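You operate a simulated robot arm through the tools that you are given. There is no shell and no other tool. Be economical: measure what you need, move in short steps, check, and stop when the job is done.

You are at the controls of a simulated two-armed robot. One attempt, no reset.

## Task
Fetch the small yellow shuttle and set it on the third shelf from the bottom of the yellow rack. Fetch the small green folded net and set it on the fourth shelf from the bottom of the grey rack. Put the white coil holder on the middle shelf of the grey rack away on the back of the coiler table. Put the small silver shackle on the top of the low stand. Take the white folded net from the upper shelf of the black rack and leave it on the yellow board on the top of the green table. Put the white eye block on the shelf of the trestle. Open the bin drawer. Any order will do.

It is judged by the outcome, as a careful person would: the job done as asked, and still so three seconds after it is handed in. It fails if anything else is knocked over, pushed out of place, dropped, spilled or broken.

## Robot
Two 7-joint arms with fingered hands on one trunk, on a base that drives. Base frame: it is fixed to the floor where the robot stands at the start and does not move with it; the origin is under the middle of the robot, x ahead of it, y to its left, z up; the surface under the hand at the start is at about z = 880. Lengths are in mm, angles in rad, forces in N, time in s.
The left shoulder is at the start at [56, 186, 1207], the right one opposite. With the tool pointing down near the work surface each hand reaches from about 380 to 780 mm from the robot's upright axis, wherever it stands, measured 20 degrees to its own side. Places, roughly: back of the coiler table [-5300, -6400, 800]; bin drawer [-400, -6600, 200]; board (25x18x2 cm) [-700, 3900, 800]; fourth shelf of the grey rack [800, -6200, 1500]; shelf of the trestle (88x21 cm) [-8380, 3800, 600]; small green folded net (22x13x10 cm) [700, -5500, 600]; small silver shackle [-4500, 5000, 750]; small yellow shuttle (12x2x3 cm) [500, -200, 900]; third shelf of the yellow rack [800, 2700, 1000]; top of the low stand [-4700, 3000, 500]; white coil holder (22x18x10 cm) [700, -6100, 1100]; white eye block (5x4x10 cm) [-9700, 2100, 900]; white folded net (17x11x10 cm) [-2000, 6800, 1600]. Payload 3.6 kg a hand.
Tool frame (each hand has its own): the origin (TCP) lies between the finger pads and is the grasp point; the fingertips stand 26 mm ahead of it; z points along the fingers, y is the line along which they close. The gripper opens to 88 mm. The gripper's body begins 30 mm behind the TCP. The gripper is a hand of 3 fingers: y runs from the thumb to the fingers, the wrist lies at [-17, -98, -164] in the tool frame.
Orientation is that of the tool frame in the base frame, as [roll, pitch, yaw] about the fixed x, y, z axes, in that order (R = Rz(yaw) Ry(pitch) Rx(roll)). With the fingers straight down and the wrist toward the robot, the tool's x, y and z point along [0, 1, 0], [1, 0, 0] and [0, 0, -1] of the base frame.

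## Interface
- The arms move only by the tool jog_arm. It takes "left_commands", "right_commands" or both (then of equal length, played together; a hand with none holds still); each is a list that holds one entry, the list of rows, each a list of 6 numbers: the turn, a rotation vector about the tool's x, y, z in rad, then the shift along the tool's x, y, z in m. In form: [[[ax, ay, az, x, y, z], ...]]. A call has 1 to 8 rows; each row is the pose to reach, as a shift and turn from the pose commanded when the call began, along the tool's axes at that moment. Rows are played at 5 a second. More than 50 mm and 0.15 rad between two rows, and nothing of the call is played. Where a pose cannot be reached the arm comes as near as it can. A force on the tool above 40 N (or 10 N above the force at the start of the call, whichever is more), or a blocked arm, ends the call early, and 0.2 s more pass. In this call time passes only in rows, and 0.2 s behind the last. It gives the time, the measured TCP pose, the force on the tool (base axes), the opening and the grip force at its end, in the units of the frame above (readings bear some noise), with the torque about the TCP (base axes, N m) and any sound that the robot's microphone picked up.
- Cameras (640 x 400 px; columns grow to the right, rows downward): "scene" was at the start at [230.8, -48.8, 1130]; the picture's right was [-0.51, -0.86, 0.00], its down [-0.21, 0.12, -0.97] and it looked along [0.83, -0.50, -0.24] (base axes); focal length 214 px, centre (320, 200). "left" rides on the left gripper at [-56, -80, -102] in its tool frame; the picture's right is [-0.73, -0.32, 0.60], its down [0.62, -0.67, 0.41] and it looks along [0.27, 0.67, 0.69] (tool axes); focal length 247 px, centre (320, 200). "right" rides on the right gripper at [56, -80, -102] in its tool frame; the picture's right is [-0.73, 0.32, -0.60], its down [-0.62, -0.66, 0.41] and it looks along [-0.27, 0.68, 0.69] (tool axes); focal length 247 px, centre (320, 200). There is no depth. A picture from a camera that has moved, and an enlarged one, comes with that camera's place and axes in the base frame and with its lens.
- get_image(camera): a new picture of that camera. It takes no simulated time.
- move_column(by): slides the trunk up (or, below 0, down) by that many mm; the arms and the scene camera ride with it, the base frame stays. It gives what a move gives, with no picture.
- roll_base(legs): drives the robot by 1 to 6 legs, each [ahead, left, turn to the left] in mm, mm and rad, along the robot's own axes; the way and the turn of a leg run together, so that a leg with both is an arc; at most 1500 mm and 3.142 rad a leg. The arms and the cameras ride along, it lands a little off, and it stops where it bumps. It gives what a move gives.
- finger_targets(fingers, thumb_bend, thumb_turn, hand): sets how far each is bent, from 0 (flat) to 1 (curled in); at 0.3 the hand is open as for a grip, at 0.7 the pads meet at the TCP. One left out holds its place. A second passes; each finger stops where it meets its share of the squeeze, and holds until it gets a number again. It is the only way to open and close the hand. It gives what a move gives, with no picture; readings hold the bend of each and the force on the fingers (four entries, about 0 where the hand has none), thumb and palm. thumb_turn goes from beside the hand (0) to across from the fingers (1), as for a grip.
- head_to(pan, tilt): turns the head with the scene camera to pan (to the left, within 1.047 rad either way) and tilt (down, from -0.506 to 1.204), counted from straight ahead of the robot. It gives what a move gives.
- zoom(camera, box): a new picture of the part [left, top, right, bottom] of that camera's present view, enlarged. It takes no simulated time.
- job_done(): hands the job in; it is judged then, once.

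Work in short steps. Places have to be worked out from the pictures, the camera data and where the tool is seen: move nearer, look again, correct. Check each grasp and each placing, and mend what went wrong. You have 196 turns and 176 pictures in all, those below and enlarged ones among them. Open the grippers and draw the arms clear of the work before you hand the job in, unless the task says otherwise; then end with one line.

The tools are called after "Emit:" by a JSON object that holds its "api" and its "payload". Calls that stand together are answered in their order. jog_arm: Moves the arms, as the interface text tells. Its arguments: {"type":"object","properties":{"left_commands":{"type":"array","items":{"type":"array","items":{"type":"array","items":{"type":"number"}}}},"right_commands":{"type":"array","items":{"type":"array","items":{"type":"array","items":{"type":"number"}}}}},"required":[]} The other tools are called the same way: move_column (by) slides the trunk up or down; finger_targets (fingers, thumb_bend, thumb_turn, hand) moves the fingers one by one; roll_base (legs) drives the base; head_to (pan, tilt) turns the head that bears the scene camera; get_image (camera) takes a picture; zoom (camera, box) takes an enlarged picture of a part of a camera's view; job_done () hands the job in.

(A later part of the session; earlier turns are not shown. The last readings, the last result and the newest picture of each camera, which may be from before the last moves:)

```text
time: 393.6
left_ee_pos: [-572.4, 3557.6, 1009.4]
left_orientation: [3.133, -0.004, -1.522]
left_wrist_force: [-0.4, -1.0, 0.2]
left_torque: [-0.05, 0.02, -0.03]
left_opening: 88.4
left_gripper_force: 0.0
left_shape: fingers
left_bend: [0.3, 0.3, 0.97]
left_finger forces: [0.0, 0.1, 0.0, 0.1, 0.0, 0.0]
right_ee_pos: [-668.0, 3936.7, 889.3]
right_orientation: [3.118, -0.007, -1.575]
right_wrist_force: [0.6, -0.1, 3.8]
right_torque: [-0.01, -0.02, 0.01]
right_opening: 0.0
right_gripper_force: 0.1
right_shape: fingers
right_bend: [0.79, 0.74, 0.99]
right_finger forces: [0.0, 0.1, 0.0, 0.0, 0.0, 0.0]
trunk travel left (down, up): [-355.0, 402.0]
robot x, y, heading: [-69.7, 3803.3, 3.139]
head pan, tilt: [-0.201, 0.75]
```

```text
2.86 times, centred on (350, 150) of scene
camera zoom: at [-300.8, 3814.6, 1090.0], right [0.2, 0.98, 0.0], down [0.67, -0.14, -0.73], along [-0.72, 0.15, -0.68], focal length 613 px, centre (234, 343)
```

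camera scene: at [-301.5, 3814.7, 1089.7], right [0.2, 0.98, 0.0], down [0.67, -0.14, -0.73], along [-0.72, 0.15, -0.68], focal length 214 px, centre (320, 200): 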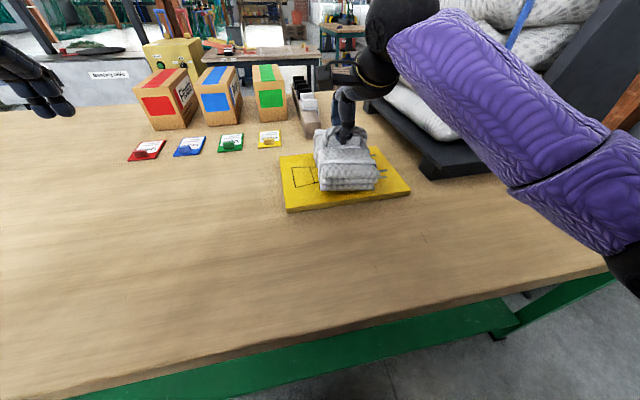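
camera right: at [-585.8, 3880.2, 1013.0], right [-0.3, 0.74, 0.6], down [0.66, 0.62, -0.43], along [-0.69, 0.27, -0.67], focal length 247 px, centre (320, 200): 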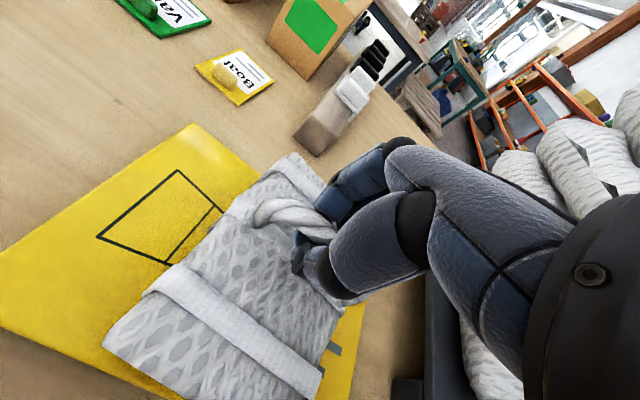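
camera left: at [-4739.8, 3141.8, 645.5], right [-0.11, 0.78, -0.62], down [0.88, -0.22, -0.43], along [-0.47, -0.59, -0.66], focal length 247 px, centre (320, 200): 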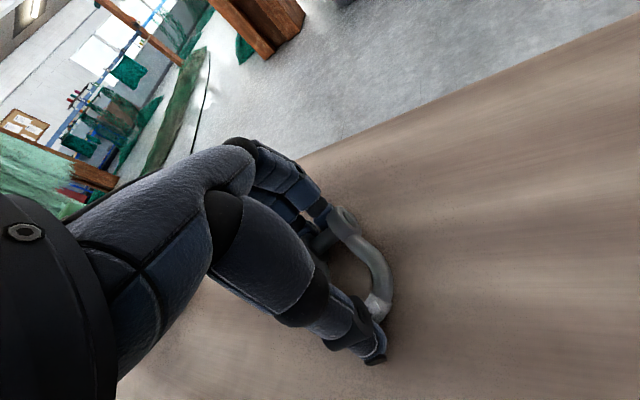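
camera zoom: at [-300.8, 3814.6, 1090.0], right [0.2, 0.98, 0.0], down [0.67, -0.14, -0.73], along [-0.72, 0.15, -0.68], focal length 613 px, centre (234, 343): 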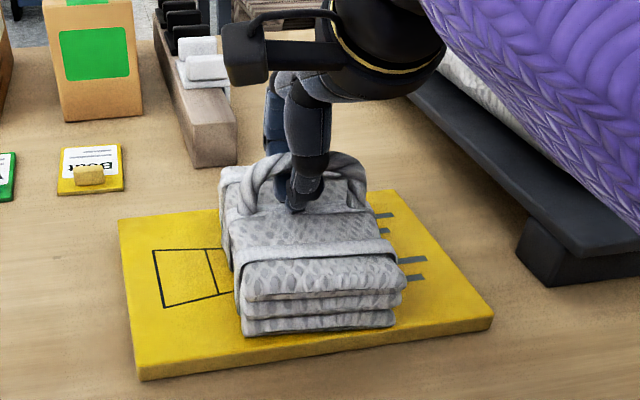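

The net sits squarely on the yellow board. Opening the hand and rising straight up.

Emit:
{"api": "finger_targets", "payload": {"hand": "right", "fingers": 0.3, "thumb_bend": 0.3}}

Emit:
{"api": "jog_arm", "payload": {"right_commands": [[[0, 0, 0, 0, 0, -0.02], [0, 0, 0, 0, 0, -0.05], [0, 0, 0, 0, 0, -0.09], [0, 0, 0, 0, 0, -0.13], [0, 0, 0, 0, 0, -0.17], [0, 0, 0, 0, 0, -0.21]]]}}

Emit:
{"api": "get_image", "payload": {"camera": "scene"}}

```text
time: 394.6
left_ee_pos: [-571.3, 3558.0, 1009.6]
left_orientation: [3.134, -0.005, -1.523]
left_wrist_force: [-0.3, 0.6, 0.4]
left_torque: [0.01, -0.01, -0.01]
left_opening: 88.5
left_gripper_force: 0.2
left_shape: fingers
left_bend: [0.3, 0.3, 0.97]
left_finger forces: [0.0, 0.1, 0.0, 0.0, 0.0, 0.0]
right_ee_pos: [-667.6, 3936.6, 887.8]
right_orientation: [3.121, -0.006, -1.575]
right_wrist_force: [0.1, -1.2, 4.4]
right_torque: [-0.02, 0.05, 0.03]
right_opening: 88.8
right_gripper_force: 2.5
right_shape: fingers
right_bend: [0.3, 0.3, 0.97]
right_finger forces: [0.3, 2.6, 0.1, 0.1, 1.9, 0.1]
trunk travel left (down, up): [-355.0, 402.0]
robot x, y, heading: [-73.0, 3796.5, 3.142]
head pan, tilt: [-0.201, 0.75]
```

```text
time: 396.0
left_ee_pos: [-572.0, 3556.9, 1010.5]
left_orientation: [3.134, -0.007, -1.524]
left_wrist_force: [0.3, -0.2, 0.2]
left_torque: [-0.01, 0.01, 0.04]
left_opening: 88.4
left_gripper_force: 0.0
left_shape: fingers
left_bend: [0.3, 0.3, 0.97]
left_finger forces: [0.0, 0.0, 0.1, 0.0, 0.0, 0.0]
right_ee_pos: [-662.9, 3938.2, 1099.6]
right_orientation: [3.12, -0.004, -1.578]
right_wrist_force: [-1.4, 0.1, 0.0]
right_torque: [0.02, -0.01, 0.0]
right_opening: 88.5
right_gripper_force: 0.0
right_shape: fingers
right_bend: [0.3, 0.3, 0.97]
right_finger forces: [0.0, 0.0, 0.0, 0.1, 0.0, 0.1]
trunk travel left (down, up): [-355.0, 402.0]
robot x, y, heading: [-70.9, 3795.7, 3.141]
head pan, tilt: [-0.201, 0.75]
```

```text
81 pictures are left
camera scene: at [-301.1, 3814.6, 1089.8], right [0.2, 0.98, 0.0], down [0.67, -0.14, -0.73], along [-0.72, 0.15, -0.68], focal length 214 px, centre (320, 200)
```

scene: 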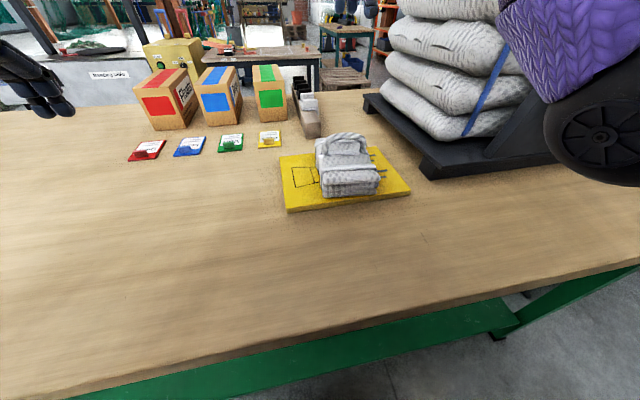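

Net delivered. Now to the southern jobs: I'll back off, strafe down the aisle, and turn to look south.

Emit:
{"api": "roll_base", "payload": {"legs": [[-120, 0, 0], [0, 950, 0], [0, 950, 0], [500, 100, 0], [0, 0, 1.57]]}}

Emit:
{"api": "head_to", "payload": {"pan": 0.0, "tilt": 0.15}}

Emit:
{"api": "get_image", "payload": {"camera": "scene"}}

```text
time: 412.8
left_ee_pos: [-214.0, 1300.1, 1010.7]
left_orientation: [3.133, -0.006, 0.041]
left_wrist_force: [-0.5, 0.6, 0.7]
left_torque: [-0.02, -0.02, -0.01]
left_opening: 88.5
left_gripper_force: 0.1
left_shape: fingers
left_bend: [0.3, 0.3, 0.97]
left_finger forces: [0.0, 0.1, 0.0, 0.0, 0.1, 0.0]
right_ee_pos: [-593.9, 1209.6, 1099.7]
right_orientation: [3.12, -0.006, -0.009]
right_wrist_force: [-0.1, 0.5, -0.6]
right_torque: [-0.02, -0.03, 0.03]
right_opening: 88.4
right_gripper_force: 0.1
right_shape: fingers
right_bend: [0.3, 0.3, 0.97]
right_finger forces: [0.0, 0.0, 0.0, 0.1, 0.1, 0.0]
trunk travel left (down, up): [-355.0, 402.0]
robot x, y, heading: [-452.5, 1802.5, -1.576]
head pan, tilt: [-0.201, 0.75]
```

```text
time: 413.8
left_ee_pos: [-214.2, 1301.5, 1010.2]
left_orientation: [3.134, -0.006, 0.042]
left_wrist_force: [0.6, -0.6, 0.7]
left_torque: [-0.02, -0.01, -0.03]
left_opening: 88.8
left_gripper_force: 0.0
left_shape: fingers
left_bend: [0.3, 0.3, 0.97]
left_finger forces: [0.0, 0.1, 0.0, 0.0, 0.1, 0.0]
right_ee_pos: [-594.0, 1210.7, 1099.5]
right_orientation: [3.12, -0.006, -0.009]
right_wrist_force: [0.0, -1.0, 0.2]
right_torque: [0.0, -0.01, 0.0]
right_opening: 88.5
right_gripper_force: 0.1
right_shape: fingers
right_bend: [0.3, 0.3, 0.97]
right_finger forces: [0.1, 0.0, 0.0, 0.0, 0.0, 0.1]
trunk travel left (down, up): [-355.0, 402.0]
robot x, y, heading: [-450.5, 1798.6, -1.576]
head pan, tilt: [0.0, 0.15]
```

```text
80 pictures are left
camera scene: at [-452.9, 1558.4, 1144.0], right [-1.0, 0.01, 0.0], down [0.0, 0.15, -0.99], along [-0.01, -0.99, -0.15], focal length 214 px, centre (320, 200)
```

scene: 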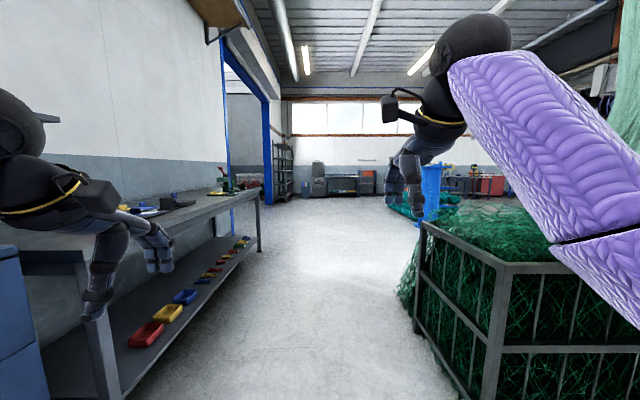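

The corridor south at x≈-450 is clear between the bench and net cage. I'll drive 4.5 m and look again.

Emit:
{"api": "roll_base", "payload": {"legs": [[1500, 0, 0], [1500, 0, 0], [1500, 0, 0]]}}

Emit:
{"api": "get_image", "payload": {"camera": "scene"}}

```text
time: 435.3
left_ee_pos: [-267.4, -3205.2, 1008.9]
left_orientation: [3.133, -0.005, 0.038]
left_wrist_force: [0.1, -0.1, 0.1]
left_torque: [0.0, -0.01, 0.05]
left_opening: 88.5
left_gripper_force: 0.0
left_shape: fingers
left_bend: [0.3, 0.3, 0.97]
left_finger forces: [0.0, 0.0, 0.1, 0.1, 0.1, 0.1]
right_ee_pos: [-648.8, -3292.8, 1098.0]
right_orientation: [3.119, -0.005, -0.011]
right_wrist_force: [0.6, 0.6, -0.4]
right_torque: [-0.03, 0.0, -0.03]
right_opening: 88.7
right_gripper_force: 0.0
right_shape: fingers
right_bend: [0.3, 0.3, 0.97]
right_finger forces: [0.1, 0.0, 0.1, 0.0, 0.0, 0.0]
trunk travel left (down, up): [-355.0, 402.0]
robot x, y, heading: [-505.4, -2701.1, -1.579]
head pan, tilt: [0.0, 0.15]
```

```text
79 pictures are left
camera scene: at [-506.4, -2945.6, 1144.0], right [-1.0, 0.01, 0.0], down [0.0, 0.15, -0.99], along [-0.01, -0.99, -0.15], focal length 214 px, centre (320, 200)
```

scene: 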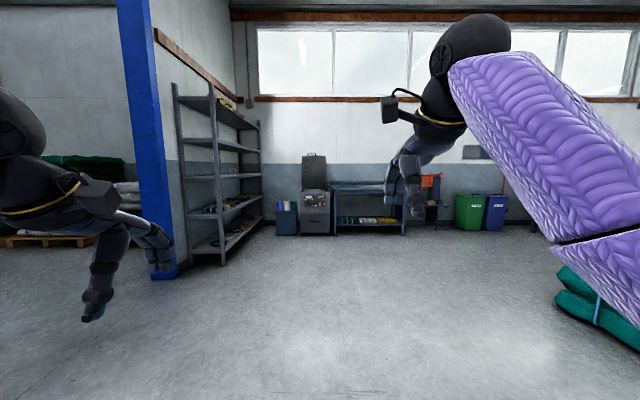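

The grey rack is ahead-left, front at x≈650, y -5400…-7100. I'll drive level with its north part and turn to face it.

Emit:
{"api": "roll_base", "payload": {"legs": [[1400, 0, 0], [1350, 0, 0], [0, 0, 1.579]]}}

Emit:
{"api": "get_image", "payload": {"camera": "scene"}}

```text
time: 452.5
left_ee_pos: [-41.0, -5220.1, 1010.5]
left_orientation: [3.133, -0.003, 1.605]
left_wrist_force: [-0.7, -1.2, -1.0]
left_torque: [-0.01, 0.0, 0.01]
left_opening: 88.6
left_gripper_force: 0.1
left_shape: fingers
left_bend: [0.3, 0.3, 0.97]
left_finger forces: [0.0, 0.0, 0.1, 0.1, 0.0, 0.1]
right_ee_pos: [45.4, -5602.5, 1099.0]
right_orientation: [3.12, -0.006, 1.554]
right_wrist_force: [0.1, 0.0, -0.2]
right_torque: [-0.03, -0.04, 0.02]
right_opening: 88.5
right_gripper_force: 0.1
right_shape: fingers
right_bend: [0.3, 0.3, 0.97]
right_finger forces: [0.0, 0.0, 0.0, 0.0, 0.1, 0.0]
trunk travel left (down, up): [-355.0, 402.0]
robot x, y, heading: [-541.8, -5457.3, -0.014]
head pan, tilt: [0.0, 0.15]
```

```text
78 pictures are left
camera scene: at [-301.9, -5459.4, 1144.1], right [-0.01, -1.0, 0.0], down [-0.15, 0.0, -0.99], along [0.99, -0.01, -0.15], focal length 214 px, centre (320, 200)
```

scene: 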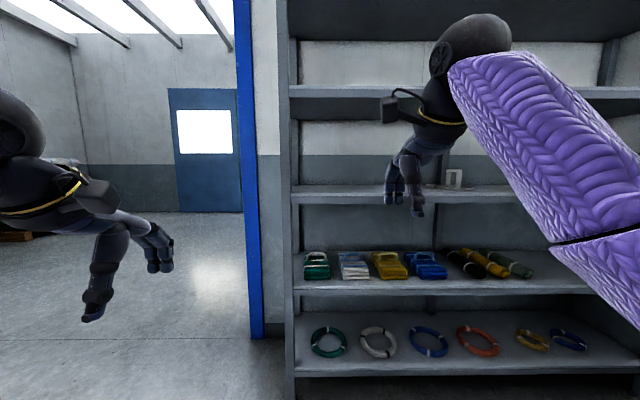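

The green net is leftmost on the second shelf; shelf 4 is the one above the coil-holder shelf. Zooming in on both shelves.

Emit:
{"api": "zoom", "payload": {"camera": "scene", "box": [280, 230, 440, 310]}}

Emit:
{"api": "zoom", "payload": {"camera": "scene", "box": [280, 60, 480, 210]}}

```text
4.00 times, centred on (360, 270) of scene
camera zoom: at [-301.9, -5459.4, 1144.1], right [-0.01, -1.0, 0.0], down [-0.15, 0.0, -0.99], along [0.99, -0.01, -0.15], focal length 858 px, centre (160, -80)
```

zoom: 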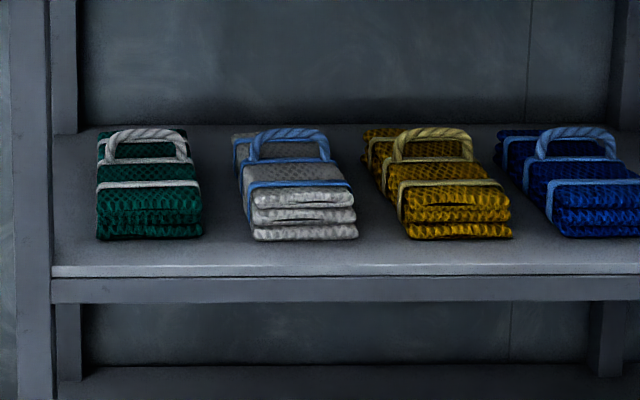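

```text
2.67 times, centred on (380, 135) of scene
camera zoom: at [-301.9, -5459.4, 1144.1], right [-0.01, -1.0, 0.0], down [-0.15, 0.0, -0.99], along [0.99, -0.01, -0.15], focal length 572 px, centre (160, 373)
```

zoom: 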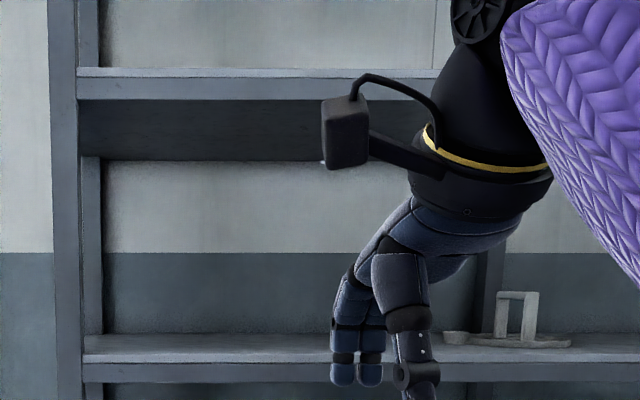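

The green net has a handle like the other one, at about [800,-5455], z≈620. I'll drive closer, aligned for the right hand, with the trunk lowered 250 mm, stopping before the rack front.

Emit:
{"api": "roll_base", "payload": {"legs": [[450, 150, 0.014]]}}

Emit:
{"api": "move_column", "payload": {"by": -250}}

Emit:
{"api": "head_to", "payload": {"pan": -0.25, "tilt": 0.4}}

Emit:
{"api": "get_image", "payload": {"camera": "scene"}}

Emit:
{"api": "get_image", "payload": {"camera": "right"}}

```text
time: 455.3
left_ee_pos: [405.6, -5064.1, 1009.5]
left_orientation: [3.135, -0.006, 1.621]
left_wrist_force: [0.5, 0.1, -0.2]
left_torque: [-0.01, 0.03, -0.05]
left_opening: 88.7
left_gripper_force: 0.0
left_shape: fingers
left_bend: [0.3, 0.3, 0.97]
left_finger forces: [0.0, 0.1, 0.0, 0.0, 0.0, 0.1]
right_ee_pos: [499.0, -5444.3, 1098.8]
right_orientation: [3.12, -0.006, 1.571]
right_wrist_force: [-0.3, -0.1, -0.5]
right_torque: [-0.04, 0.02, 0.01]
right_opening: 88.4
right_gripper_force: 0.0
right_shape: fingers
right_bend: [0.3, 0.3, 0.97]
right_finger forces: [0.0, 0.1, 0.1, 0.0, 0.0, 0.1]
trunk travel left (down, up): [-355.0, 402.0]
robot x, y, heading: [-94.6, -5303.4, 0.005]
head pan, tilt: [0.0, 0.15]
```

```text
time: 457.9
left_ee_pos: [404.3, -5064.2, 761.1]
left_orientation: [3.132, -0.005, 1.62]
left_wrist_force: [0.8, 0.4, 0.1]
left_torque: [-0.03, 0.0, 0.03]
left_opening: 88.6
left_gripper_force: 0.0
left_shape: fingers
left_bend: [0.3, 0.3, 0.97]
left_finger forces: [0.0, 0.0, 0.0, 0.1, 0.0, 0.0]
right_ee_pos: [497.6, -5444.1, 850.5]
right_orientation: [3.12, -0.005, 1.57]
right_wrist_force: [-1.7, 0.6, -0.3]
right_torque: [-0.02, 0.02, -0.02]
right_opening: 88.8
right_gripper_force: 0.0
right_shape: fingers
right_bend: [0.3, 0.3, 0.97]
right_finger forces: [0.0, 0.1, 0.0, 0.1, 0.0, 0.1]
trunk travel left (down, up): [-105.0, 652.0]
robot x, y, heading: [-95.7, -5307.5, 0.003]
head pan, tilt: [0.0, 0.15]
```

```text
time: 458.6
left_ee_pos: [403.8, -5063.6, 760.0]
left_orientation: [3.133, -0.005, 1.622]
left_wrist_force: [1.3, 0.0, -0.1]
left_torque: [0.01, -0.01, 0.01]
left_opening: 88.6
left_gripper_force: 0.1
left_shape: fingers
left_bend: [0.3, 0.3, 0.97]
left_finger forces: [0.0, 0.1, 0.0, 0.1, 0.1, 0.0]
right_ee_pos: [498.2, -5444.8, 849.6]
right_orientation: [3.122, -0.005, 1.57]
right_wrist_force: [-0.5, -0.1, -0.8]
right_torque: [0.05, -0.01, 0.0]
right_opening: 88.7
right_gripper_force: 0.1
right_shape: fingers
right_bend: [0.3, 0.3, 0.97]
right_finger forces: [0.0, 0.0, 0.0, 0.1, 0.0, 0.1]
trunk travel left (down, up): [-105.0, 652.0]
robot x, y, heading: [-95.4, -5303.9, 0.003]
head pan, tilt: [-0.25, 0.4]
```

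```text
75 pictures are left
camera scene: at [191.3, -5329.6, 847.9], right [-0.24, -0.97, 0.0], down [-0.38, 0.09, -0.92], along [0.89, -0.22, -0.39], focal length 214 px, centre (320, 200)
```

scene: 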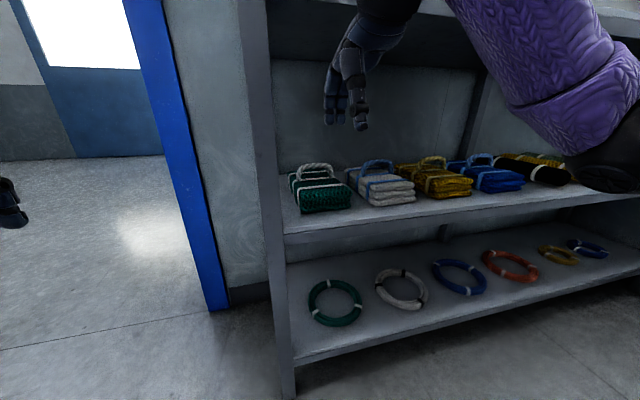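

```text
74 pictures are left
camera right: at [415.7, -5389.2, 949.7], right [0.31, -0.74, 0.6], down [-0.66, -0.62, -0.43], along [0.69, -0.26, -0.67], focal length 247 px, centre (320, 200)
```

right: 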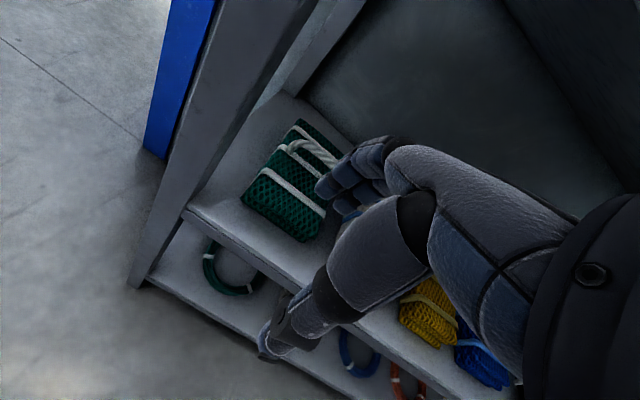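

The rays disagree by ~40 mm in height, so I want a closer look before entering. I'll lower the right hand 90 mm, in front of the rack, and take closer views.

Emit:
{"api": "jog_arm", "payload": {"right_commands": [[[0, 0, 0, 0, 0.01, 0.03], [0, 0, 0, 0, 0.03, 0.06], [0, 0, 0, 0, 0.05, 0.09]]]}}

Emit:
{"api": "zoom", "payload": {"camera": "scene", "box": [260, 90, 420, 250]}}

Emit:
{"api": "get_image", "payload": {"camera": "right"}}

```text
time: 459.4
left_ee_pos: [404.4, -5063.7, 759.0]
left_orientation: [3.133, -0.005, 1.622]
left_wrist_force: [-0.3, 0.2, -0.4]
left_torque: [-0.04, 0.02, 0.0]
left_opening: 88.8
left_gripper_force: 0.0
left_shape: fingers
left_bend: [0.3, 0.3, 0.97]
left_finger forces: [0.0, 0.1, 0.1, 0.0, 0.1, 0.0]
right_ee_pos: [549.5, -5442.6, 761.6]
right_orientation: [3.121, -0.005, 1.569]
right_wrist_force: [0.3, -1.2, -0.3]
right_torque: [-0.03, 0.02, -0.03]
right_opening: 88.4
right_gripper_force: 0.0
right_shape: fingers
right_bend: [0.3, 0.3, 0.97]
right_finger forces: [0.0, 0.0, 0.0, 0.0, 0.1, 0.1]
trunk travel left (down, up): [-105.0, 652.0]
robot x, y, heading: [-90.9, -5307.7, -0.0]
head pan, tilt: [-0.25, 0.4]
```

```text
2.50 times, centred on (340, 170) of scene
camera zoom: at [191.4, -5329.7, 847.7], right [-0.24, -0.97, 0.0], down [-0.38, 0.1, -0.92], along [0.89, -0.22, -0.39], focal length 536 px, centre (270, 275)
```

zoom: 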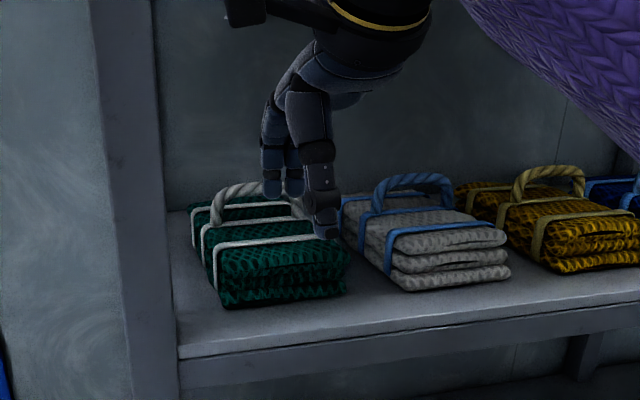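

```text
72 pictures are left
camera right: at [467.4, -5388.3, 861.5], right [0.31, -0.74, 0.6], down [-0.66, -0.62, -0.43], along [0.69, -0.26, -0.67], focal length 247 px, centre (320, 200)
```

right: 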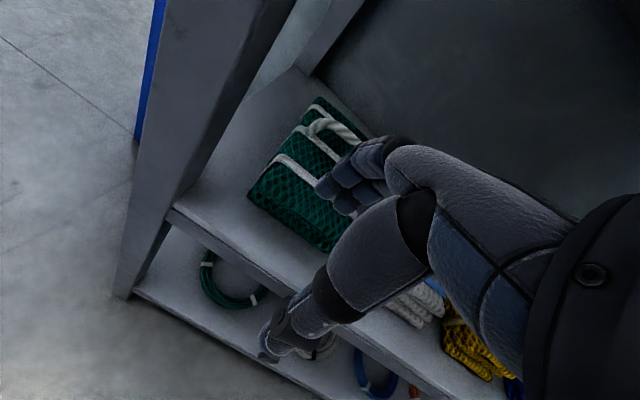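

Near views agree: handle spans y≈-5403…-5497 at x≈738, top z≈714 (shelf 2 ≈600). I'll drive in 190 mm at the current height, hand between the shelves, and check.

Emit:
{"api": "roll_base", "payload": {"legs": [[188, 0, 0]]}}

Emit:
{"api": "get_image", "payload": {"camera": "right"}}

Emit:
{"api": "get_image", "payload": {"camera": "scene"}}

```text
time: 461.0
left_ee_pos: [591.5, -5062.8, 759.5]
left_orientation: [3.134, -0.006, 1.622]
left_wrist_force: [-0.7, 0.3, 0.3]
left_torque: [0.01, -0.04, 0.01]
left_opening: 88.4
left_gripper_force: 0.1
left_shape: fingers
left_bend: [0.3, 0.3, 0.97]
left_finger forces: [0.0, 0.1, 0.0, 0.0, 0.0, 0.1]
right_ee_pos: [736.7, -5442.3, 760.0]
right_orientation: [3.12, -0.005, 1.57]
right_wrist_force: [0.5, 0.0, 0.3]
right_torque: [-0.03, 0.0, 0.04]
right_opening: 88.9
right_gripper_force: 0.0
right_shape: fingers
right_bend: [0.3, 0.3, 0.97]
right_finger forces: [0.0, 0.1, 0.1, 0.1, 0.0, 0.1]
trunk travel left (down, up): [-105.0, 652.0]
robot x, y, heading: [95.4, -5305.1, 0.007]
head pan, tilt: [-0.25, 0.4]
```

```text
71 pictures are left
camera right: at [654.8, -5387.4, 861.8], right [0.31, -0.74, 0.6], down [-0.66, -0.62, -0.43], along [0.69, -0.26, -0.67], focal length 247 px, centre (320, 200)
```

right: 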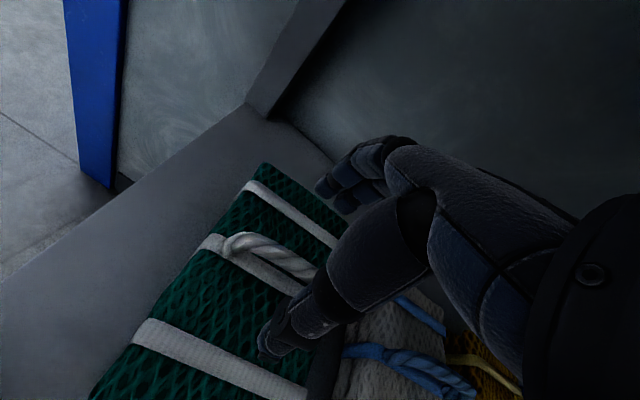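

```text
70 pictures are left
camera scene: at [378.9, -5329.0, 847.7], right [-0.24, -0.97, 0.0], down [-0.38, 0.09, -0.92], along [0.89, -0.22, -0.39], focal length 214 px, centre (320, 200)
```

scene: 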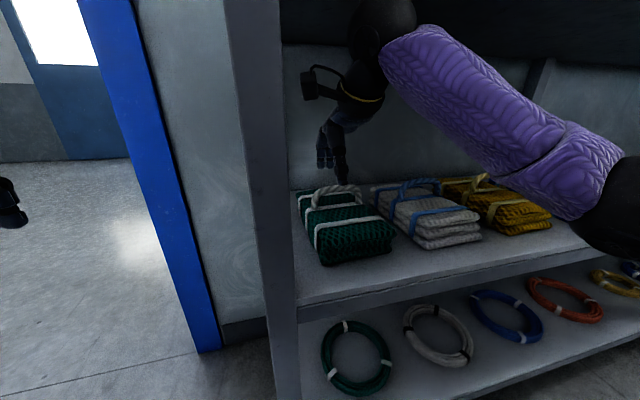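

The handle sits directly below the TCP (x≈738, y≈-5443, top z≈717). Lowering 50 mm and closing.

Emit:
{"api": "jog_arm", "payload": {"right_commands": [[[0, 0, 0, 0, 0.002, 0.02], [0, 0, 0, 0, 0.002, 0.04], [0, 0, 0, 0, 0.002, 0.05]]]}}

Emit:
{"api": "get_image", "payload": {"camera": "right"}}

Emit:
{"api": "zoom", "payload": {"camera": "scene", "box": [270, 120, 430, 280]}}

```text
time: 461.8
left_ee_pos: [590.9, -5063.9, 759.4]
left_orientation: [3.135, -0.004, 1.622]
left_wrist_force: [0.5, -0.2, 0.1]
left_torque: [0.02, 0.02, 0.01]
left_opening: 88.9
left_gripper_force: 0.1
left_shape: fingers
left_bend: [0.3, 0.3, 0.97]
left_finger forces: [0.0, 0.0, 0.0, 0.0, 0.0, 0.0]
right_ee_pos: [740.0, -5442.1, 711.1]
right_orientation: [3.119, -0.006, 1.57]
right_wrist_force: [0.1, -0.1, -0.4]
right_torque: [-0.01, 0.05, 0.0]
right_opening: 88.7
right_gripper_force: 0.0
right_shape: fingers
right_bend: [0.3, 0.3, 0.97]
right_finger forces: [0.0, 0.1, 0.0, 0.0, 0.1, 0.0]
trunk travel left (down, up): [-105.0, 652.0]
robot x, y, heading: [92.8, -5306.7, 0.003]
head pan, tilt: [-0.25, 0.4]
```

```text
69 pictures are left
camera right: at [658.0, -5387.0, 812.0], right [0.31, -0.74, 0.6], down [-0.66, -0.62, -0.43], along [0.69, -0.26, -0.67], focal length 247 px, centre (320, 200)
```

right: 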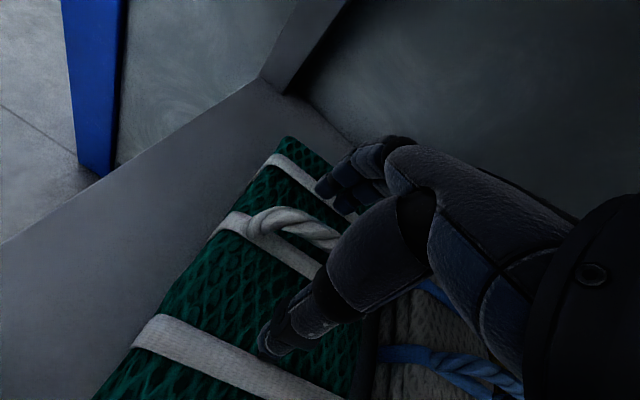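

```text
2.50 times, centred on (350, 200) of scene
camera zoom: at [378.8, -5329.0, 847.8], right [-0.24, -0.97, 0.0], down [-0.38, 0.09, -0.92], along [0.89, -0.22, -0.39], focal length 536 px, centre (245, 200)
```

zoom: 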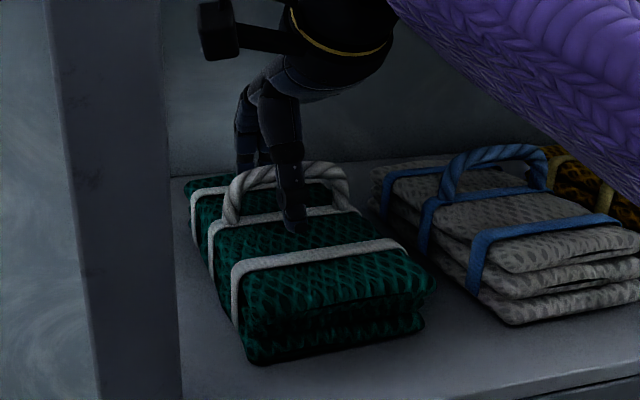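

Handle centred between thumb and fingers; closing fully and test-lifting 45 mm.

Emit:
{"api": "finger_targets", "payload": {"hand": "right", "fingers": 0.9, "thumb_bend": 0.9}}

Emit:
{"api": "jog_arm", "payload": {"right_commands": [[[0, 0, 0, 0, 0, -0.01], [0, 0, 0, 0, 0, -0.025], [0, 0, 0, 0, 0, -0.04], [0, 0, 0, 0, 0, -0.055]]]}}

Emit:
{"api": "zoom", "payload": {"camera": "scene", "box": [270, 120, 430, 280]}}

```text
time: 462.8
left_ee_pos: [592.2, -5063.6, 759.1]
left_orientation: [3.133, -0.006, 1.622]
left_wrist_force: [-0.5, -0.6, 0.3]
left_torque: [0.01, -0.01, 0.0]
left_opening: 88.5
left_gripper_force: 0.0
left_shape: fingers
left_bend: [0.3, 0.3, 0.97]
left_finger forces: [0.1, 0.0, 0.0, 0.0, 0.0, 0.0]
right_ee_pos: [740.3, -5442.1, 710.1]
right_orientation: [3.123, -0.007, 1.572]
right_wrist_force: [-0.1, -0.1, -5.6]
right_torque: [0.05, -0.03, -0.03]
right_opening: 0.0
right_gripper_force: 4.3
right_shape: fingers
right_bend: [0.78, 0.74, 0.98]
right_finger forces: [0.0, 4.9, 0.0, 0.1, 2.5, 0.0]
trunk travel left (down, up): [-105.0, 652.0]
robot x, y, heading: [91.5, -5303.4, 0.003]
head pan, tilt: [-0.25, 0.4]
```

```text
time: 463.8
left_ee_pos: [591.8, -5063.1, 759.1]
left_orientation: [3.132, -0.004, 1.621]
left_wrist_force: [0.2, 0.5, 0.5]
left_torque: [0.02, -0.01, 0.01]
left_opening: 88.6
left_gripper_force: 0.1
left_shape: fingers
left_bend: [0.3, 0.3, 0.97]
left_finger forces: [0.0, 0.0, 0.1, 0.0, 0.0, 0.0]
right_ee_pos: [739.7, -5442.9, 765.7]
right_orientation: [3.121, -0.005, 1.571]
right_wrist_force: [0.0, -0.6, -5.7]
right_torque: [0.04, 0.02, -0.02]
right_opening: 0.1
right_gripper_force: 3.6
right_shape: fingers
right_bend: [0.78, 0.74, 0.98]
right_finger forces: [0.2, 4.9, 0.0, 0.1, 2.3, 0.0]
trunk travel left (down, up): [-105.0, 652.0]
robot x, y, heading: [91.3, -5303.3, 0.002]
head pan, tilt: [-0.25, 0.4]
```

```text
2.50 times, centred on (350, 200) of scene
camera zoom: at [379.0, -5329.1, 847.7], right [-0.24, -0.97, 0.0], down [-0.38, 0.09, -0.92], along [0.89, -0.22, -0.39], focal length 536 px, centre (245, 200)
```

zoom: 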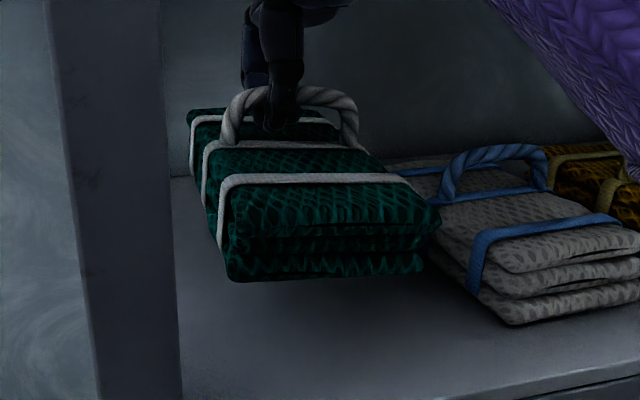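

The net is lifted level. I'll back straight out 350 mm and raise the trunk to see the fourth shelf.

Emit:
{"api": "roll_base", "payload": {"legs": [[-450, 0, 0]]}}

Emit:
{"api": "move_column", "payload": {"by": 400}}

Emit:
{"api": "move_column", "payload": {"by": 240}}

Emit:
{"api": "head_to", "payload": {"pan": -0.4, "tilt": 0.2}}

Emit:
{"api": "get_image", "payload": {"camera": "scene"}}

```text
time: 466.5
left_ee_pos: [141.6, -5066.0, 760.0]
left_orientation: [3.134, -0.006, 1.618]
left_wrist_force: [0.6, 0.1, 0.2]
left_torque: [0.0, 0.0, 0.03]
left_opening: 88.5
left_gripper_force: 0.1
left_shape: fingers
left_bend: [0.3, 0.3, 0.97]
left_finger forces: [0.1, 0.0, 0.0, 0.1, 0.0, 0.0]
right_ee_pos: [287.1, -5446.4, 766.1]
right_orientation: [3.121, -0.007, 1.566]
right_wrist_force: [0.1, -0.7, -5.8]
right_torque: [0.08, 0.01, 0.0]
right_opening: 0.0
right_gripper_force: 2.9
right_shape: fingers
right_bend: [0.78, 0.74, 0.98]
right_finger forces: [0.3, 4.3, 0.0, 0.0, 1.8, 0.0]
trunk travel left (down, up): [-105.0, 652.0]
robot x, y, heading: [-359.2, -5305.9, 0.002]
head pan, tilt: [-0.25, 0.4]
```

```text
time: 470.3
left_ee_pos: [143.5, -5066.6, 1158.6]
left_orientation: [3.136, -0.005, 1.62]
left_wrist_force: [0.4, -0.2, -0.1]
left_torque: [-0.02, 0.0, -0.01]
left_opening: 88.5
left_gripper_force: 0.1
left_shape: fingers
left_bend: [0.3, 0.3, 0.97]
left_finger forces: [0.0, 0.0, 0.0, 0.0, 0.1, 0.0]
right_ee_pos: [288.2, -5446.2, 1165.1]
right_orientation: [3.121, -0.006, 1.567]
right_wrist_force: [0.7, -0.4, -5.4]
right_torque: [0.05, 0.01, -0.01]
right_opening: 0.0
right_gripper_force: 3.5
right_shape: fingers
right_bend: [0.78, 0.74, 0.98]
right_finger forces: [0.4, 4.1, 0.0, 0.0, 2.1, 0.0]
trunk travel left (down, up): [-505.0, 252.0]
robot x, y, heading: [-359.0, -5305.7, -0.007]
head pan, tilt: [-0.25, 0.4]
```

```text
time: 472.8
left_ee_pos: [143.8, -5065.4, 1399.2]
left_orientation: [3.135, -0.004, 1.619]
left_wrist_force: [-0.7, 0.4, -0.2]
left_torque: [-0.01, -0.01, 0.04]
left_opening: 88.3
left_gripper_force: 0.0
left_shape: fingers
left_bend: [0.3, 0.3, 0.97]
left_finger forces: [0.0, 0.0, 0.0, 0.1, 0.0, 0.0]
right_ee_pos: [288.7, -5445.5, 1404.0]
right_orientation: [3.123, -0.005, 1.568]
right_wrist_force: [0.5, -0.3, -5.1]
right_torque: [-0.03, -0.02, 0.0]
right_opening: 0.0
right_gripper_force: 3.5
right_shape: fingers
right_bend: [0.78, 0.74, 0.98]
right_finger forces: [0.5, 4.1, 0.1, 0.0, 2.1, 0.1]
trunk travel left (down, up): [-745.0, 12.0]
robot x, y, heading: [-355.1, -5309.0, -0.001]
head pan, tilt: [-0.25, 0.4]
```

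```text
time: 473.6
left_ee_pos: [142.4, -5065.4, 1399.2]
left_orientation: [3.133, -0.004, 1.618]
left_wrist_force: [0.2, 0.2, -0.6]
left_torque: [0.02, -0.04, -0.02]
left_opening: 88.5
left_gripper_force: 0.1
left_shape: fingers
left_bend: [0.3, 0.3, 0.97]
left_finger forces: [0.1, 0.0, 0.0, 0.1, 0.1, 0.1]
right_ee_pos: [288.8, -5446.4, 1406.5]
right_orientation: [3.12, -0.005, 1.568]
right_wrist_force: [0.4, 0.0, -5.6]
right_torque: [0.01, -0.05, -0.03]
right_opening: 0.0
right_gripper_force: 3.2
right_shape: fingers
right_bend: [0.78, 0.74, 0.98]
right_finger forces: [0.3, 4.1, 0.0, 0.1, 2.2, 0.0]
trunk travel left (down, up): [-745.0, 12.0]
robot x, y, heading: [-358.7, -5306.0, 0.0]
head pan, tilt: [-0.4, 0.201]
```

```text
66 pictures are left
camera scene: at [-140.4, -5344.2, 1540.3], right [-0.39, -0.92, 0.0], down [-0.18, 0.08, -0.98], along [0.9, -0.38, -0.2], focal length 214 px, centre (320, 200)
```

scene: 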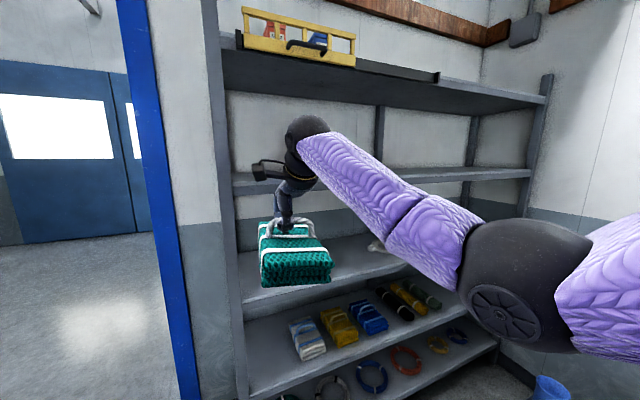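

The fourth shelf looks empty, but the gap under the top shelf seems tight for a vertical hand. I'll zoom in to measure the shelf spacing.

Emit:
{"api": "zoom", "payload": {"camera": "scene", "box": [190, 0, 510, 400]}}

```text
1.00 times, centred on (350, 200) of scene (not enlarged: the box is as wide or as high as the picture)
camera zoom: at [-140.4, -5344.2, 1540.3], right [-0.39, -0.92, 0.0], down [-0.18, 0.08, -0.98], along [0.9, -0.38, -0.2], focal length 214 px, centre (290, 200)
```

zoom: 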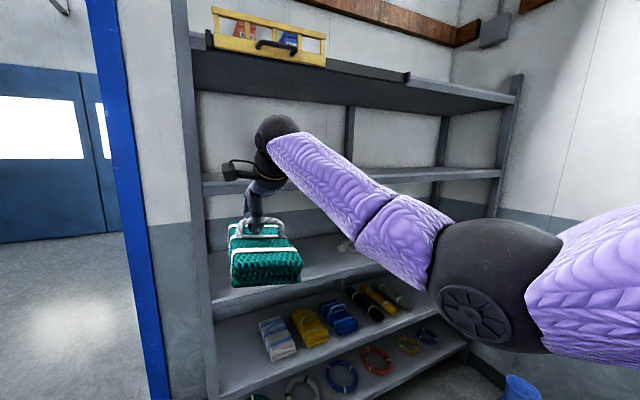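

Consistent numbers: rack front x≈608, shelf 4 top ≈1470, top-shelf underside ≈1837. I'll tilt the right hand 0.45 rad forward for headroom and raise it to z≈1615, still outside the rack.

Emit:
{"api": "jog_arm", "payload": {"right_commands": [[[-0.06, 0, 0, 0, 0, -0.027], [-0.12, 0, 0, 0, 0, -0.054], [-0.18, 0, 0, 0, 0, -0.081], [-0.24, 0, 0, 0, 0, -0.108], [-0.3, 0, 0, 0, 0, -0.135], [-0.36, 0, 0, 0, 0, -0.162], [-0.41, 0, 0, 0, 0, -0.189], [-0.45, 0, 0, 0, 0, -0.215]]]}}

Emit:
{"api": "roll_base", "payload": {"legs": [[150, -150, 0]]}}

Emit:
{"api": "head_to", "payload": {"pan": -0.4, "tilt": 0.1}}

Emit:
{"api": "get_image", "payload": {"camera": "scene"}}

Emit:
{"api": "get_image", "payload": {"camera": "right"}}

```text
time: 475.4
left_ee_pos: [142.5, -5065.8, 1399.2]
left_orientation: [3.132, -0.005, 1.619]
left_wrist_force: [-0.1, 0.8, 0.0]
left_torque: [-0.01, -0.03, 0.0]
left_opening: 88.7
left_gripper_force: 0.1
left_shape: fingers
left_bend: [0.3, 0.3, 0.97]
left_finger forces: [0.1, 0.0, 0.0, 0.1, 0.0, 0.1]
right_ee_pos: [283.6, -5445.9, 1621.3]
right_orientation: [2.67, -0.006, 1.568]
right_wrist_force: [1.0, 0.1, -6.3]
right_torque: [0.03, 0.02, 0.03]
right_opening: 0.0
right_gripper_force: 3.0
right_shape: fingers
right_bend: [0.78, 0.74, 0.99]
right_finger forces: [1.1, 2.6, 0.0, 0.0, 2.5, 0.0]
trunk travel left (down, up): [-745.0, 12.0]
robot x, y, heading: [-356.8, -5310.5, 0.005]
head pan, tilt: [-0.4, 0.201]
```

```text
time: 477.0
left_ee_pos: [293.4, -5214.8, 1399.2]
left_orientation: [3.133, -0.004, 1.617]
left_wrist_force: [-0.5, -0.4, 0.3]
left_torque: [0.02, 0.0, 0.05]
left_opening: 88.4
left_gripper_force: 0.1
left_shape: fingers
left_bend: [0.3, 0.3, 0.97]
left_finger forces: [0.0, 0.1, 0.0, 0.0, 0.0, 0.1]
right_ee_pos: [434.3, -5595.8, 1620.7]
right_orientation: [2.67, -0.004, 1.566]
right_wrist_force: [0.0, -1.2, -5.6]
right_torque: [0.01, -0.01, -0.02]
right_opening: 0.1
right_gripper_force: 3.4
right_shape: fingers
right_bend: [0.79, 0.74, 0.99]
right_finger forces: [1.1, 2.6, 0.0, 0.1, 3.5, 0.0]
trunk travel left (down, up): [-745.0, 12.0]
robot x, y, heading: [-210.6, -5454.8, -0.005]
head pan, tilt: [-0.4, 0.201]
```

```text
time: 477.7
left_ee_pos: [294.5, -5216.6, 1398.9]
left_orientation: [3.135, -0.007, 1.617]
left_wrist_force: [-0.5, -0.4, -0.4]
left_torque: [-0.01, 0.0, -0.01]
left_opening: 88.7
left_gripper_force: 0.2
left_shape: fingers
left_bend: [0.3, 0.3, 0.97]
left_finger forces: [0.0, 0.0, 0.0, 0.0, 0.1, 0.0]
right_ee_pos: [435.6, -5596.7, 1619.8]
right_orientation: [2.672, -0.007, 1.569]
right_wrist_force: [0.3, 0.1, -5.6]
right_torque: [0.03, -0.02, 0.0]
right_opening: 0.0
right_gripper_force: 3.7
right_shape: fingers
right_bend: [0.79, 0.74, 0.99]
right_finger forces: [0.9, 2.2, 0.0, 0.0, 4.1, 0.0]
trunk travel left (down, up): [-745.0, 12.0]
robot x, y, heading: [-210.0, -5457.3, 0.001]
head pan, tilt: [-0.4, 0.099]
```

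```text
64 pictures are left
camera scene: at [10.0, -5494.0, 1549.6], right [-0.39, -0.92, 0.0], down [-0.09, 0.04, -0.99], along [0.92, -0.39, -0.1], focal length 214 px, centre (320, 200)
```

scene: 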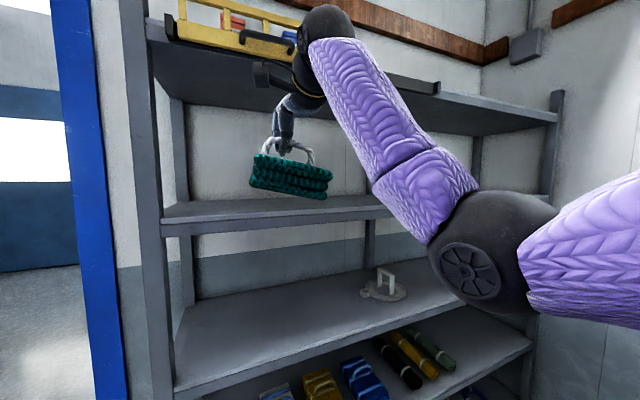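

```text
63 pictures are left
camera right: at [317.9, -5541.8, 1675.3], right [0.01, -0.74, 0.67], down [-0.41, -0.62, -0.67], along [0.91, -0.27, -0.31], focal length 247 px, centre (320, 200)
```

right: 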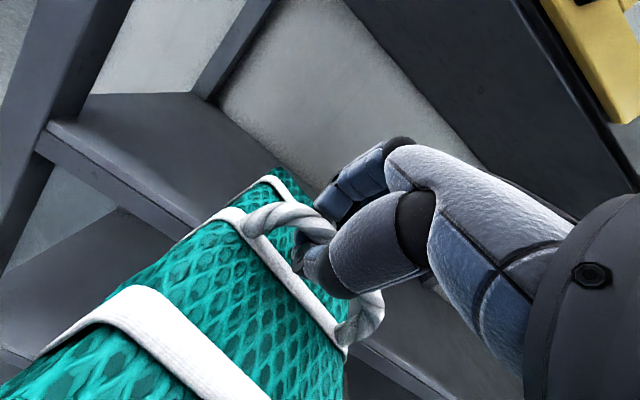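

Shelf 4 resolves to z≈1450–1465; net bottom is at ≈1505 with headroom above. I'll drive in 300 mm.

Emit:
{"api": "roll_base", "payload": {"legs": [[150, 0, 0], [150, 0, 0]]}}

Emit:
{"api": "get_image", "payload": {"camera": "right"}}

Emit:
{"api": "get_image", "payload": {"camera": "scene"}}

```text
time: 480.0
left_ee_pos: [591.9, -5216.6, 1400.0]
left_orientation: [3.131, -0.006, 1.615]
left_wrist_force: [0.2, -0.4, -0.5]
left_torque: [-0.01, 0.01, -0.02]
left_opening: 88.2
left_gripper_force: 0.0
left_shape: fingers
left_bend: [0.3, 0.3, 0.97]
left_finger forces: [0.0, 0.1, 0.0, 0.0, 0.0, 0.0]
right_ee_pos: [732.5, -5597.2, 1621.4]
right_orientation: [2.672, -0.006, 1.566]
right_wrist_force: [-0.3, 0.3, -4.8]
right_torque: [0.02, 0.0, -0.02]
right_opening: 0.3
right_gripper_force: 3.8
right_shape: fingers
right_bend: [0.79, 0.74, 0.99]
right_finger forces: [1.3, 2.4, 0.1, 0.0, 3.8, 0.1]
trunk travel left (down, up): [-745.0, 12.0]
robot x, y, heading: [92.4, -5458.3, 0.0]
head pan, tilt: [-0.4, 0.099]
```

```text
62 pictures are left
camera right: at [615.1, -5541.7, 1676.8], right [0.01, -0.74, 0.67], down [-0.41, -0.62, -0.67], along [0.91, -0.27, -0.31], focal length 247 px, centre (320, 200)
```

right: 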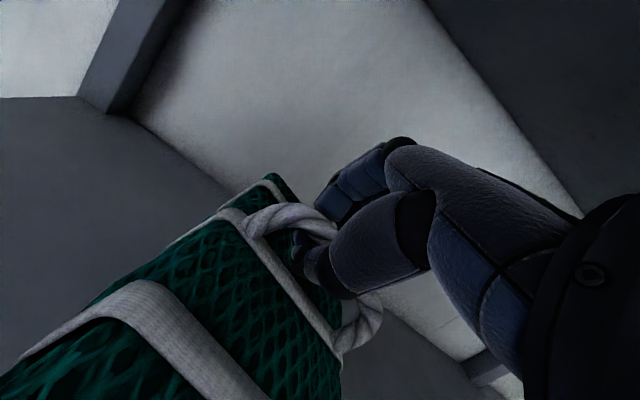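

```text
61 pictures are left
camera scene: at [307.6, -5493.8, 1550.1], right [-0.39, -0.92, 0.0], down [-0.09, 0.04, -1.0], along [0.92, -0.39, -0.1], focal length 214 px, centre (320, 200)
```

scene: 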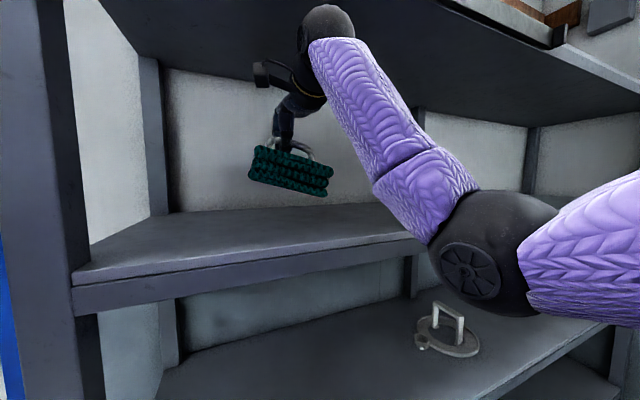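

The net is fully over shelf 4 with good clearance. Lowering vertically in small steps (tool is tilted, so combining y and z).

Emit:
{"api": "jog_arm", "payload": {"right_commands": [[[0, 0, 0, 0, -0.0091, 0.0178], [0, 0, 0, 0, -0.0159, 0.0312], [0, 0, 0, 0, -0.0204, 0.0401], [0, 0, 0, 0, -0.0227, 0.0446], [0, 0, 0, 0, -0.0249, 0.0491], [0, 0, 0, 0, -0.0272, 0.0535]]]}}

Emit:
{"api": "get_image", "payload": {"camera": "scene"}}

```text
time: 481.4
left_ee_pos: [595.3, -5215.5, 1399.3]
left_orientation: [3.131, -0.007, 1.618]
left_wrist_force: [-0.3, -0.3, -0.6]
left_torque: [0.01, -0.01, 0.0]
left_opening: 88.4
left_gripper_force: 0.0
left_shape: fingers
left_bend: [0.3, 0.3, 0.97]
left_finger forces: [0.0, 0.1, 0.0, 0.0, 0.0, 0.1]
right_ee_pos: [735.1, -5596.4, 1560.6]
right_orientation: [2.67, -0.006, 1.565]
right_wrist_force: [1.2, 1.3, -3.6]
right_torque: [-0.03, -0.01, 0.01]
right_opening: 0.0
right_gripper_force: 3.3
right_shape: fingers
right_bend: [0.79, 0.74, 0.99]
right_finger forces: [1.2, 1.3, 0.0, 0.1, 3.4, 0.0]
trunk travel left (down, up): [-745.0, 12.0]
robot x, y, heading: [91.4, -5457.0, -0.006]
head pan, tilt: [-0.4, 0.099]
```

```text
60 pictures are left
camera scene: at [310.1, -5493.1, 1549.8], right [-0.39, -0.92, 0.0], down [-0.09, 0.04, -0.99], along [0.92, -0.39, -0.1], focal length 214 px, centre (320, 200)
```

scene: 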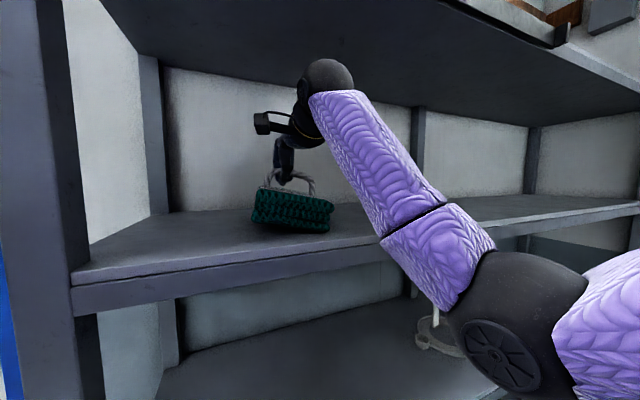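

First contact likely on one edge (force drops). Continuing down in small steps.

Emit:
{"api": "jog_arm", "payload": {"right_commands": [[[0, 0, 0, 0, -0.0027, 0.0054], [0, 0, 0, 0, -0.0054, 0.0107], [0, 0, 0, 0, -0.0082, 0.0161], [0, 0, 0, 0, -0.0109, 0.0214], [0, 0, 0, 0, -0.0136, 0.0268]]]}}

Emit:
{"api": "zoom", "payload": {"camera": "scene", "box": [220, 110, 380, 260]}}

```text
time: 482.6
left_ee_pos: [592.5, -5215.3, 1400.7]
left_orientation: [3.131, -0.005, 1.615]
left_wrist_force: [-1.1, -0.1, -0.5]
left_torque: [-0.01, -0.01, 0.0]
left_opening: 88.4
left_gripper_force: 0.0
left_shape: fingers
left_bend: [0.3, 0.3, 0.97]
left_finger forces: [0.0, 0.0, 0.0, 0.0, 0.0, 0.0]
right_ee_pos: [731.5, -5596.4, 1536.3]
right_orientation: [2.659, -0.007, 1.567]
right_wrist_force: [-4.2, 0.3, 14.7]
right_torque: [0.1, -0.07, 0.03]
right_opening: 0.0
right_gripper_force: 0.2
right_shape: fingers
right_bend: [0.79, 0.77, 1.0]
right_finger forces: [0.6, 0.1, 0.0, 0.0, 0.0, 0.1]
trunk travel left (down, up): [-745.0, 12.0]
robot x, y, heading: [94.3, -5454.1, -0.001]
head pan, tilt: [-0.4, 0.099]
```

```text
2.67 times, centred on (300, 185) of scene
camera zoom: at [307.2, -5492.7, 1550.4], right [-0.39, -0.92, 0.0], down [-0.09, 0.04, -1.0], along [0.92, -0.39, -0.1], focal length 572 px, centre (373, 240)
```

zoom: 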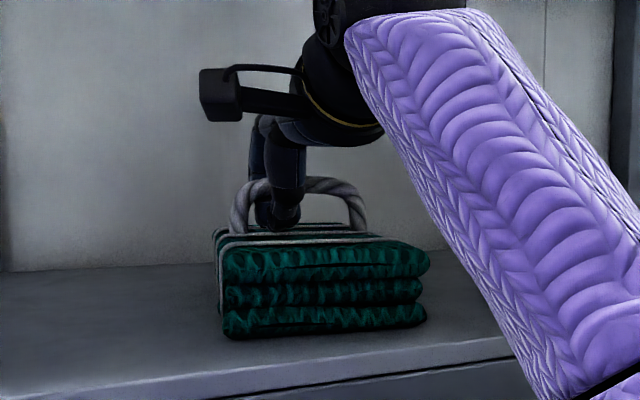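

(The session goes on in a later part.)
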